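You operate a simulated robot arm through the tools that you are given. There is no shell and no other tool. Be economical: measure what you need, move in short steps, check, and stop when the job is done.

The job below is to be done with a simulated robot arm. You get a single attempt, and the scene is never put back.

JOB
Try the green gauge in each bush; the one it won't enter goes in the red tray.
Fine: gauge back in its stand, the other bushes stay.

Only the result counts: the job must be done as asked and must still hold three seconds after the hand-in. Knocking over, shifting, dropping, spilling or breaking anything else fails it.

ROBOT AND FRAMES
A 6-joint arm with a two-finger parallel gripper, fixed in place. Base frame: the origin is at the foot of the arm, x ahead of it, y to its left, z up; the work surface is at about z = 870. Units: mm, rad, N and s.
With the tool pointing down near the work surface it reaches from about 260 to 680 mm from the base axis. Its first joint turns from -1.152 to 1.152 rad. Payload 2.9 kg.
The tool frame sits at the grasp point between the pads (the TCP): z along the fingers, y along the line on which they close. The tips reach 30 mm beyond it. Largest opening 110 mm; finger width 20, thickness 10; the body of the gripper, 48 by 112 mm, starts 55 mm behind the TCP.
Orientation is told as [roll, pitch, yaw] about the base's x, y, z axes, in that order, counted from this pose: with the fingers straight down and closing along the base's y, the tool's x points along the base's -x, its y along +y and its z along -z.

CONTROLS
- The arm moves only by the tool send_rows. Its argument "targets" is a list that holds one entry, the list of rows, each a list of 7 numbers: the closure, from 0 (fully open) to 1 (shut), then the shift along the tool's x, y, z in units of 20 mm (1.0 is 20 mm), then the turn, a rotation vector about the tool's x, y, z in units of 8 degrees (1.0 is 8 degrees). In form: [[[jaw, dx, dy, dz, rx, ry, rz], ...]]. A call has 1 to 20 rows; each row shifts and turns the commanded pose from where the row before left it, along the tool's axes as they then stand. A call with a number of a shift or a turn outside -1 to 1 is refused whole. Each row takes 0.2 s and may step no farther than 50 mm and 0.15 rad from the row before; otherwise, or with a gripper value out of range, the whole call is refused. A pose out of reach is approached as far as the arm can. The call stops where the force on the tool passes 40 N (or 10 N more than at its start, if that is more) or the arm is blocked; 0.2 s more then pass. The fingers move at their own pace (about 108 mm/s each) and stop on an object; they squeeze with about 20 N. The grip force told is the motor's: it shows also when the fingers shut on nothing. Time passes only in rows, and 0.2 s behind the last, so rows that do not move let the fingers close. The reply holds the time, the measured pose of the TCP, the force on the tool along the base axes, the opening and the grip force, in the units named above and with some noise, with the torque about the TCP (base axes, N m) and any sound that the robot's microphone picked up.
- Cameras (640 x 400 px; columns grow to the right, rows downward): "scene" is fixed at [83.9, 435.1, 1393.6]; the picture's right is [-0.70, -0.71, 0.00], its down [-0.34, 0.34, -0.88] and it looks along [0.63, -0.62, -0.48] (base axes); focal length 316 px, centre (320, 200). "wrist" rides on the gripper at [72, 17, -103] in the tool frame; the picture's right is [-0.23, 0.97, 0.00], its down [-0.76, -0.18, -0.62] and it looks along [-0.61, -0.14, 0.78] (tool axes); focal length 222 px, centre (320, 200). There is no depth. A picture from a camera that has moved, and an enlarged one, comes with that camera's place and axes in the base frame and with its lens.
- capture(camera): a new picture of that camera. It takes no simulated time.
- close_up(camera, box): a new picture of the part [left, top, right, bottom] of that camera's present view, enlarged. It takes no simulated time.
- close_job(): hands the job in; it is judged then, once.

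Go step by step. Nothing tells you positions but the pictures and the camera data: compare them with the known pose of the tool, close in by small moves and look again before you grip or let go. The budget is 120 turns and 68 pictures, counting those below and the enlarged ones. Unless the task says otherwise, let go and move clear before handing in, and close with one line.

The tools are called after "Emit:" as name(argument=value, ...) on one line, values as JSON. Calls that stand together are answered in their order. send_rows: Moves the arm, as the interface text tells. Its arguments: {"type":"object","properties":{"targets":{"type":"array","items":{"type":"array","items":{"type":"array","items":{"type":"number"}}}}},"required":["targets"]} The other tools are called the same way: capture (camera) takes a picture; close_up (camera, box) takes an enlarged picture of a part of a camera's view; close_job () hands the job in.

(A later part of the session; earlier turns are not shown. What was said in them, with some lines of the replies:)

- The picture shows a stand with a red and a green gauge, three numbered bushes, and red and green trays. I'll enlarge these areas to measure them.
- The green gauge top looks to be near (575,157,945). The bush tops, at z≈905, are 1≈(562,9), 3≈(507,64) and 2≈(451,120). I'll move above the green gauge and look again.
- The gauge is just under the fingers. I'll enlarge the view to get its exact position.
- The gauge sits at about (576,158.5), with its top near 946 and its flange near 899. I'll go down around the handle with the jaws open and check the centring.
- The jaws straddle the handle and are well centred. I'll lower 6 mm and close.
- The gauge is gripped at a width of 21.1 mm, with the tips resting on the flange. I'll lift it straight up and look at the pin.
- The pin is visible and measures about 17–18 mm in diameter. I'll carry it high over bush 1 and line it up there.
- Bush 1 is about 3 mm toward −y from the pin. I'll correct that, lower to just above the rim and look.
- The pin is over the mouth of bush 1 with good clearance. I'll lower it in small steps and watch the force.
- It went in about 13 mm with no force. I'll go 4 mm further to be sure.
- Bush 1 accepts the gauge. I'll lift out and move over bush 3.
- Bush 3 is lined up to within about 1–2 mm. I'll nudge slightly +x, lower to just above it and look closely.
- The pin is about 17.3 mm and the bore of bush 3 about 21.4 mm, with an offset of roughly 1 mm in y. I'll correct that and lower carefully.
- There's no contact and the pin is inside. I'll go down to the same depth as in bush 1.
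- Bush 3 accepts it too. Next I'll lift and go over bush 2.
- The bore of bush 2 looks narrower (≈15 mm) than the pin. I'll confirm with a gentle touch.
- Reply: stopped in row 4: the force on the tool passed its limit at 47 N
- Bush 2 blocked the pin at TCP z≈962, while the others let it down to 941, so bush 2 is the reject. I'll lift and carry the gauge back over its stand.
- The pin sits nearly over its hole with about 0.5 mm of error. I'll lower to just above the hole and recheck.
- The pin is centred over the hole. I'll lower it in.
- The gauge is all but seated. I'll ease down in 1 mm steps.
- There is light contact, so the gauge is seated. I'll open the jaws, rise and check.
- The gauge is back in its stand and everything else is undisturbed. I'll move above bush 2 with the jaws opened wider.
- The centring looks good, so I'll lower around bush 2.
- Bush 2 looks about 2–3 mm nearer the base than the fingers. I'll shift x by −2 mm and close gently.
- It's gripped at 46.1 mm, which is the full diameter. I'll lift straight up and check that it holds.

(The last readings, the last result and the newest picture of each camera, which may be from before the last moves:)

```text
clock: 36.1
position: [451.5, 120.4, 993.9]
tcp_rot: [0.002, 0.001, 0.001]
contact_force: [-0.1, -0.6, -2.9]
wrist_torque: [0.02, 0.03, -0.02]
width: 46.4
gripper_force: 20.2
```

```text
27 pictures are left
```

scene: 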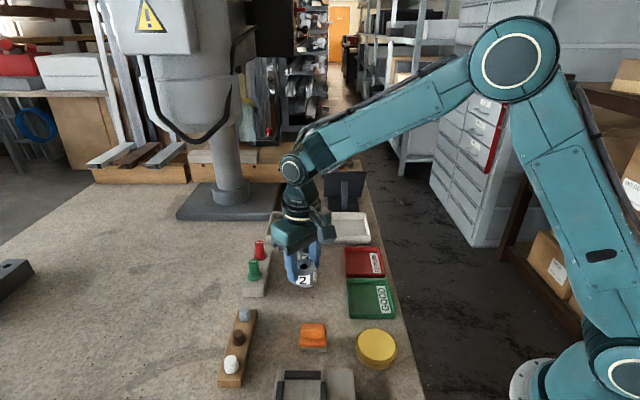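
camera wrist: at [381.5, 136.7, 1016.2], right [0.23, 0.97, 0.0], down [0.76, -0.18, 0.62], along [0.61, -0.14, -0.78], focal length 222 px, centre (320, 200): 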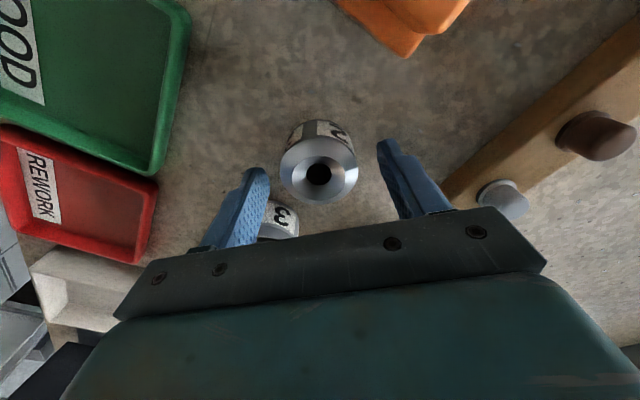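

The bush is held. I'll carry it across to above the red tray.

Emit:
send_rows(targets=[[[0.7, 0, -0.6, 0, 0, 0, 0], [0.7, 0, -1, 0, 0, 0, 0], [0.7, 0, -1, 0, 0, 0, 0], [0.7, 0, -1, 0, 0, 0, 0], [0.7, 0, -1, 0, 0, 0, 0], [0.7, 0, -1, 0, 0, 0, 0], [0.7, 0, -1, 0, 0, 0, 0], [0.7, 0, -1, 0, 0, 0, 0], [0.7, 0, -1, 0, 0, 0, 0], [0.7, 0, -1, 0, 0, 0, 0], [0.7, 0, -0.4, 0, 0, 0, 0], [0.7, 0, 0, 0, 0, 0, 0]]])

Emit:
capture(camera="wrist")

Emit:
close_up(camera="scene", box=[320, 210, 420, 330])

```text
clock: 38.7
position: [451.2, -78.9, 991.4]
tcp_rot: [0.002, 0.001, 0.0]
contact_force: [-0.2, 0.9, -3.6]
wrist_torque: [0.01, 0.0, 0.02]
width: 46.4
gripper_force: 19.8
```

```text
26 pictures are left
camera wrist: at [379.5, -63.0, 1095.3], right [0.23, 0.97, 0.0], down [0.76, -0.18, 0.62], along [0.61, -0.14, -0.78], focal length 222 px, centre (320, 200)
```

wrist: 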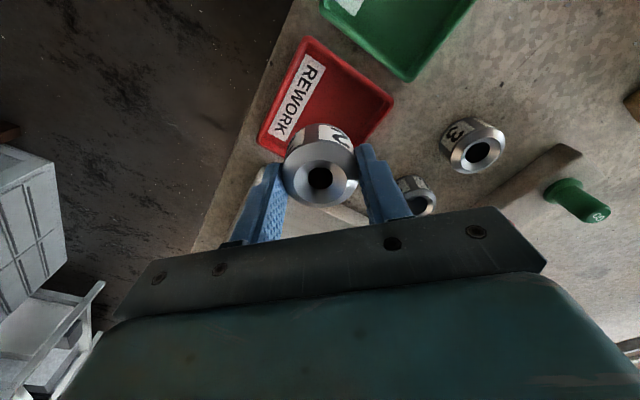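

```text
3.33 times, centred on (370, 270) of scene
camera zoom: at [84.0, 435.0, 1393.6], right [-0.7, -0.71, 0.0], down [-0.34, 0.34, -0.88], along [0.63, -0.62, -0.48], focal length 1054 px, centre (153, -33)
```

zoom: 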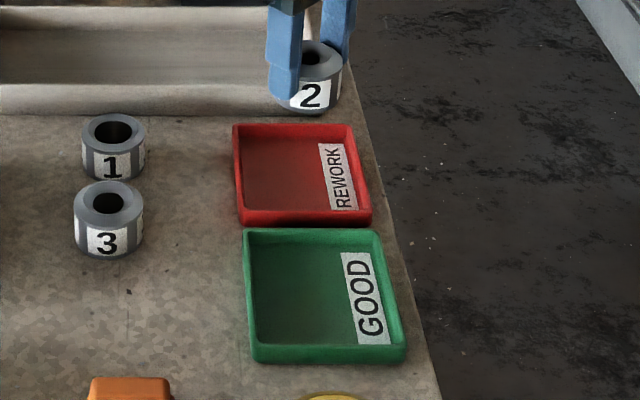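

The tray's centre comes out at about (449,−77), so the bush is over the middle. I'll lower most of the way and check.

Emit:
send_rows(targets=[[[0.7, 0.08, 0.08, 0.6, 0, 0, 0], [0.7, 0, 0, 0.8, 0, 0, 0], [0.7, 0, 0, 0.8, 0, 0, 0], [0.7, 0, 0, 0.6, 0, 0, 0], [0.7, 0, 0, 0, 0, 0, 0]]])

Emit:
close_up(camera="wrist", box=[180, 40, 440, 240])

Emit:
close_up(camera="scene", box=[330, 225, 400, 285])

```text
clock: 39.9
position: [448.5, -77.8, 936.0]
tcp_rot: [0.0, 0.0, 0.0]
contact_force: [0.3, -0.5, -2.0]
wrist_torque: [0.0, 0.0, 0.01]
width: 46.2
gripper_force: 19.9
```

```text
2.00 times, centred on (310, 140) of wrist
camera zoom: at [377.6, -61.3, 1039.3], right [0.23, 0.97, 0.0], down [0.76, -0.18, 0.62], along [0.61, -0.14, -0.78], focal length 444 px, centre (340, 320)
```

zoom: 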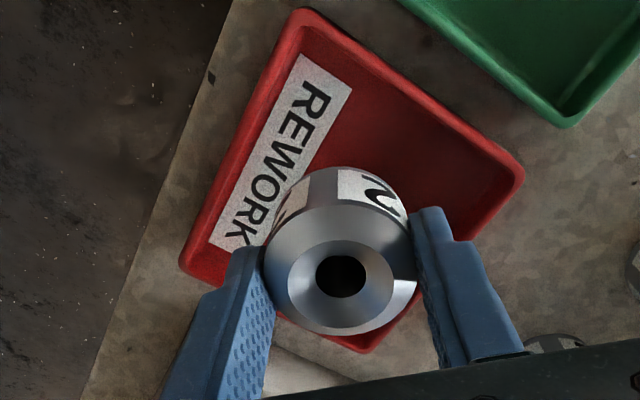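

```text
6.67 times, centred on (365, 255) of scene
camera zoom: at [84.0, 435.0, 1393.6], right [-0.7, -0.71, 0.0], down [-0.34, 0.34, -0.88], along [0.63, -0.62, -0.48], focal length 2107 px, centre (20, -167)
```

zoom: 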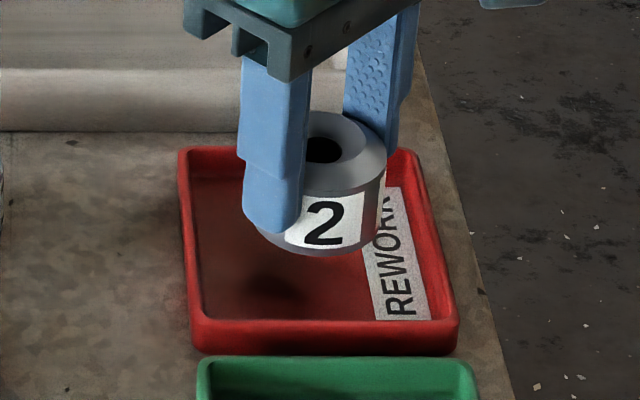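

The bush is over the centre of the tray. I'll lower it gently to the tray floor.

Emit:
send_rows(targets=[[[0.7, -0.1, 0, 0.3, 0, 0, 0], [0.7, 0, 0, 0.3, 0, 0, 0], [0.7, 0, 0, 0.15, 0, 0, 0], [0.7, 0, 0, 0.05, 0, 0, 0], [0.7, 0, 0, 0.05, 0, 0, 0], [0.7, 0, 0, 0, 0, 0, 0]]])

Emit:
close_up(camera="scene", box=[330, 225, 400, 285])

```text
clock: 41.3
position: [452.1, -77.3, 918.8]
tcp_rot: [0.001, 0.001, -0.001]
contact_force: [0.3, -0.4, -2.8]
wrist_torque: [-0.02, -0.01, 0.0]
width: 46.7
gripper_force: 20.3
```

```text
6.67 times, centred on (365, 255) of scene
camera zoom: at [84.0, 435.0, 1393.6], right [-0.7, -0.71, 0.0], down [-0.34, 0.34, -0.88], along [0.63, -0.62, -0.48], focal length 2107 px, centre (20, -167)
```

zoom: 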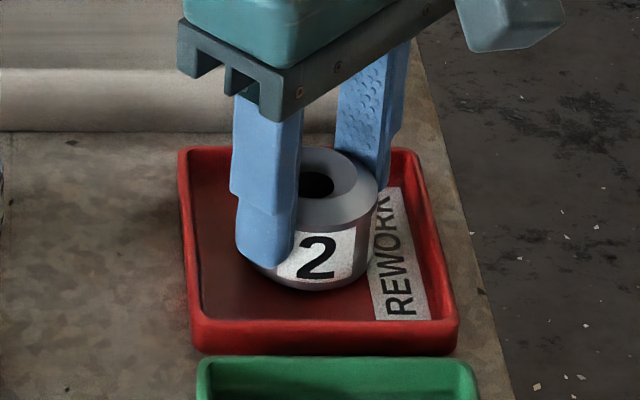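

The bush is still just above the floor, with no upward force yet. I'll continue in 1 mm steps.

Emit:
send_rows(targets=[[[0.7, 0, 0, 0.05, 0, 0, 0], [0.7, 0, 0, 0.05, 0, 0, 0], [0.7, 0, 0, 0, 0, 0, 0]]])

```text
clock: 42.1
position: [451.9, -76.9, 917.3]
tcp_rot: [0.004, 0.003, 0.0]
contact_force: [-0.2, -0.6, -2.7]
wrist_torque: [0.0, -0.02, -0.01]
width: 46.4
gripper_force: 20.3
```

Emit:
send_rows(targets=[[[0.7, 0, 0, 0.05, 0, 0, 0], [0.7, 0, 0, 0.05, 0, 0, 0], [0.7, 0, 0, 0, 0, 0, 0]]])

```text
clock: 42.9
position: [451.9, -78.0, 916.3]
tcp_rot: [0.003, 0.0, -0.001]
contact_force: [-3.6, 2.1, 12.7]
wrist_torque: [-0.06, 0.36, -0.02]
width: 46.4
gripper_force: 19.9
```

Contact, so the bush is on the tray floor. I'll open slightly and rise.

Emit:
send_rows(targets=[[[0.55, 0, 0, 0, 0, 0, 0], [0.5, 0, 0, 0, 0, 0, 0], [0.5, 0, 0, 0, 0, 0, 0], [0.5, 0, 0, -0.5, 0, 0, 0], [0.5, 0, 0, -1, 0, 0, 0], [0.5, 0, 0, -1, 0, 0, 0], [0.5, 0, 0, -1, 0, 0, 0], [0.5, 0, 0, -1, 0, 0, 0], [0.5, 0, 0, -1, 0, 0, 0], [0.5, 0, 0, 0, 0, 0, 0]]])

Emit:
close_up(camera="scene", box=[220, 220, 420, 345])

Emit:
capture(camera="wrist")

```text
clock: 45.1
position: [451.8, -77.5, 1026.0]
tcp_rot: [0.002, 0.002, 0.0]
contact_force: [0.3, 0.0, 0.4]
wrist_torque: [0.01, 0.01, -0.02]
width: 55.1
gripper_force: 0.1
```

```text
3.20 times, centred on (320, 282) of scene
camera zoom: at [83.9, 435.1, 1393.6], right [-0.7, -0.71, 0.0], down [-0.34, 0.34, -0.88], along [0.63, -0.62, -0.48], focal length 1011 px, centre (320, -64)
```

zoom: 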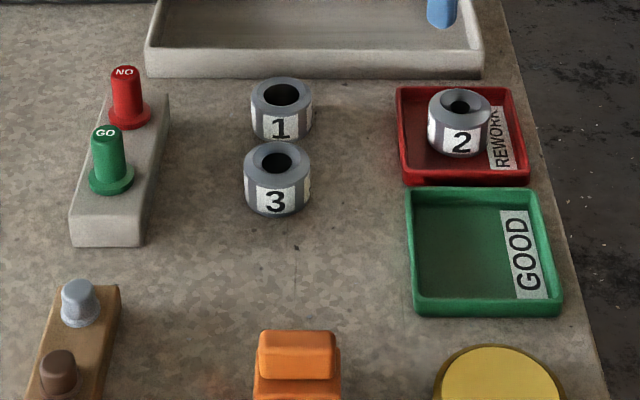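

```text
20 pictures are left
camera wrist: at [379.9, -61.2, 1128.6], right [0.23, 0.97, 0.0], down [0.76, -0.18, 0.62], along [0.61, -0.14, -0.78], focal length 222 px, centre (320, 200)
```

wrist: 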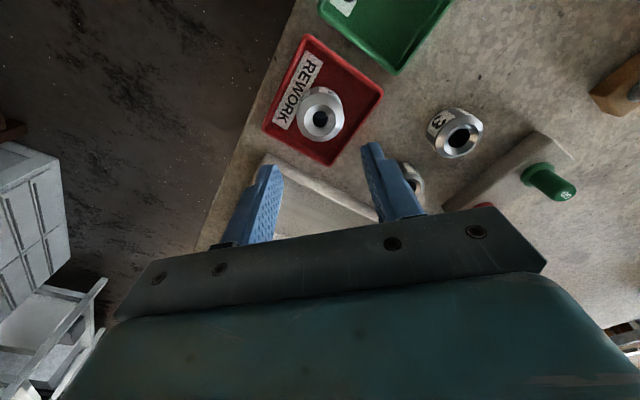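

Bush 2 stands in the red tray, bushes 1 and 3 are in place, the gauge is in its stand and the gripper is clear. I'll hand in now.

Emit:
close_job()

```text
The job is handed in.
```

The green gauge went into bushes 1 and 3 but not bush 2, so bush 2 is in the red tray and the gauge is back in its stand.
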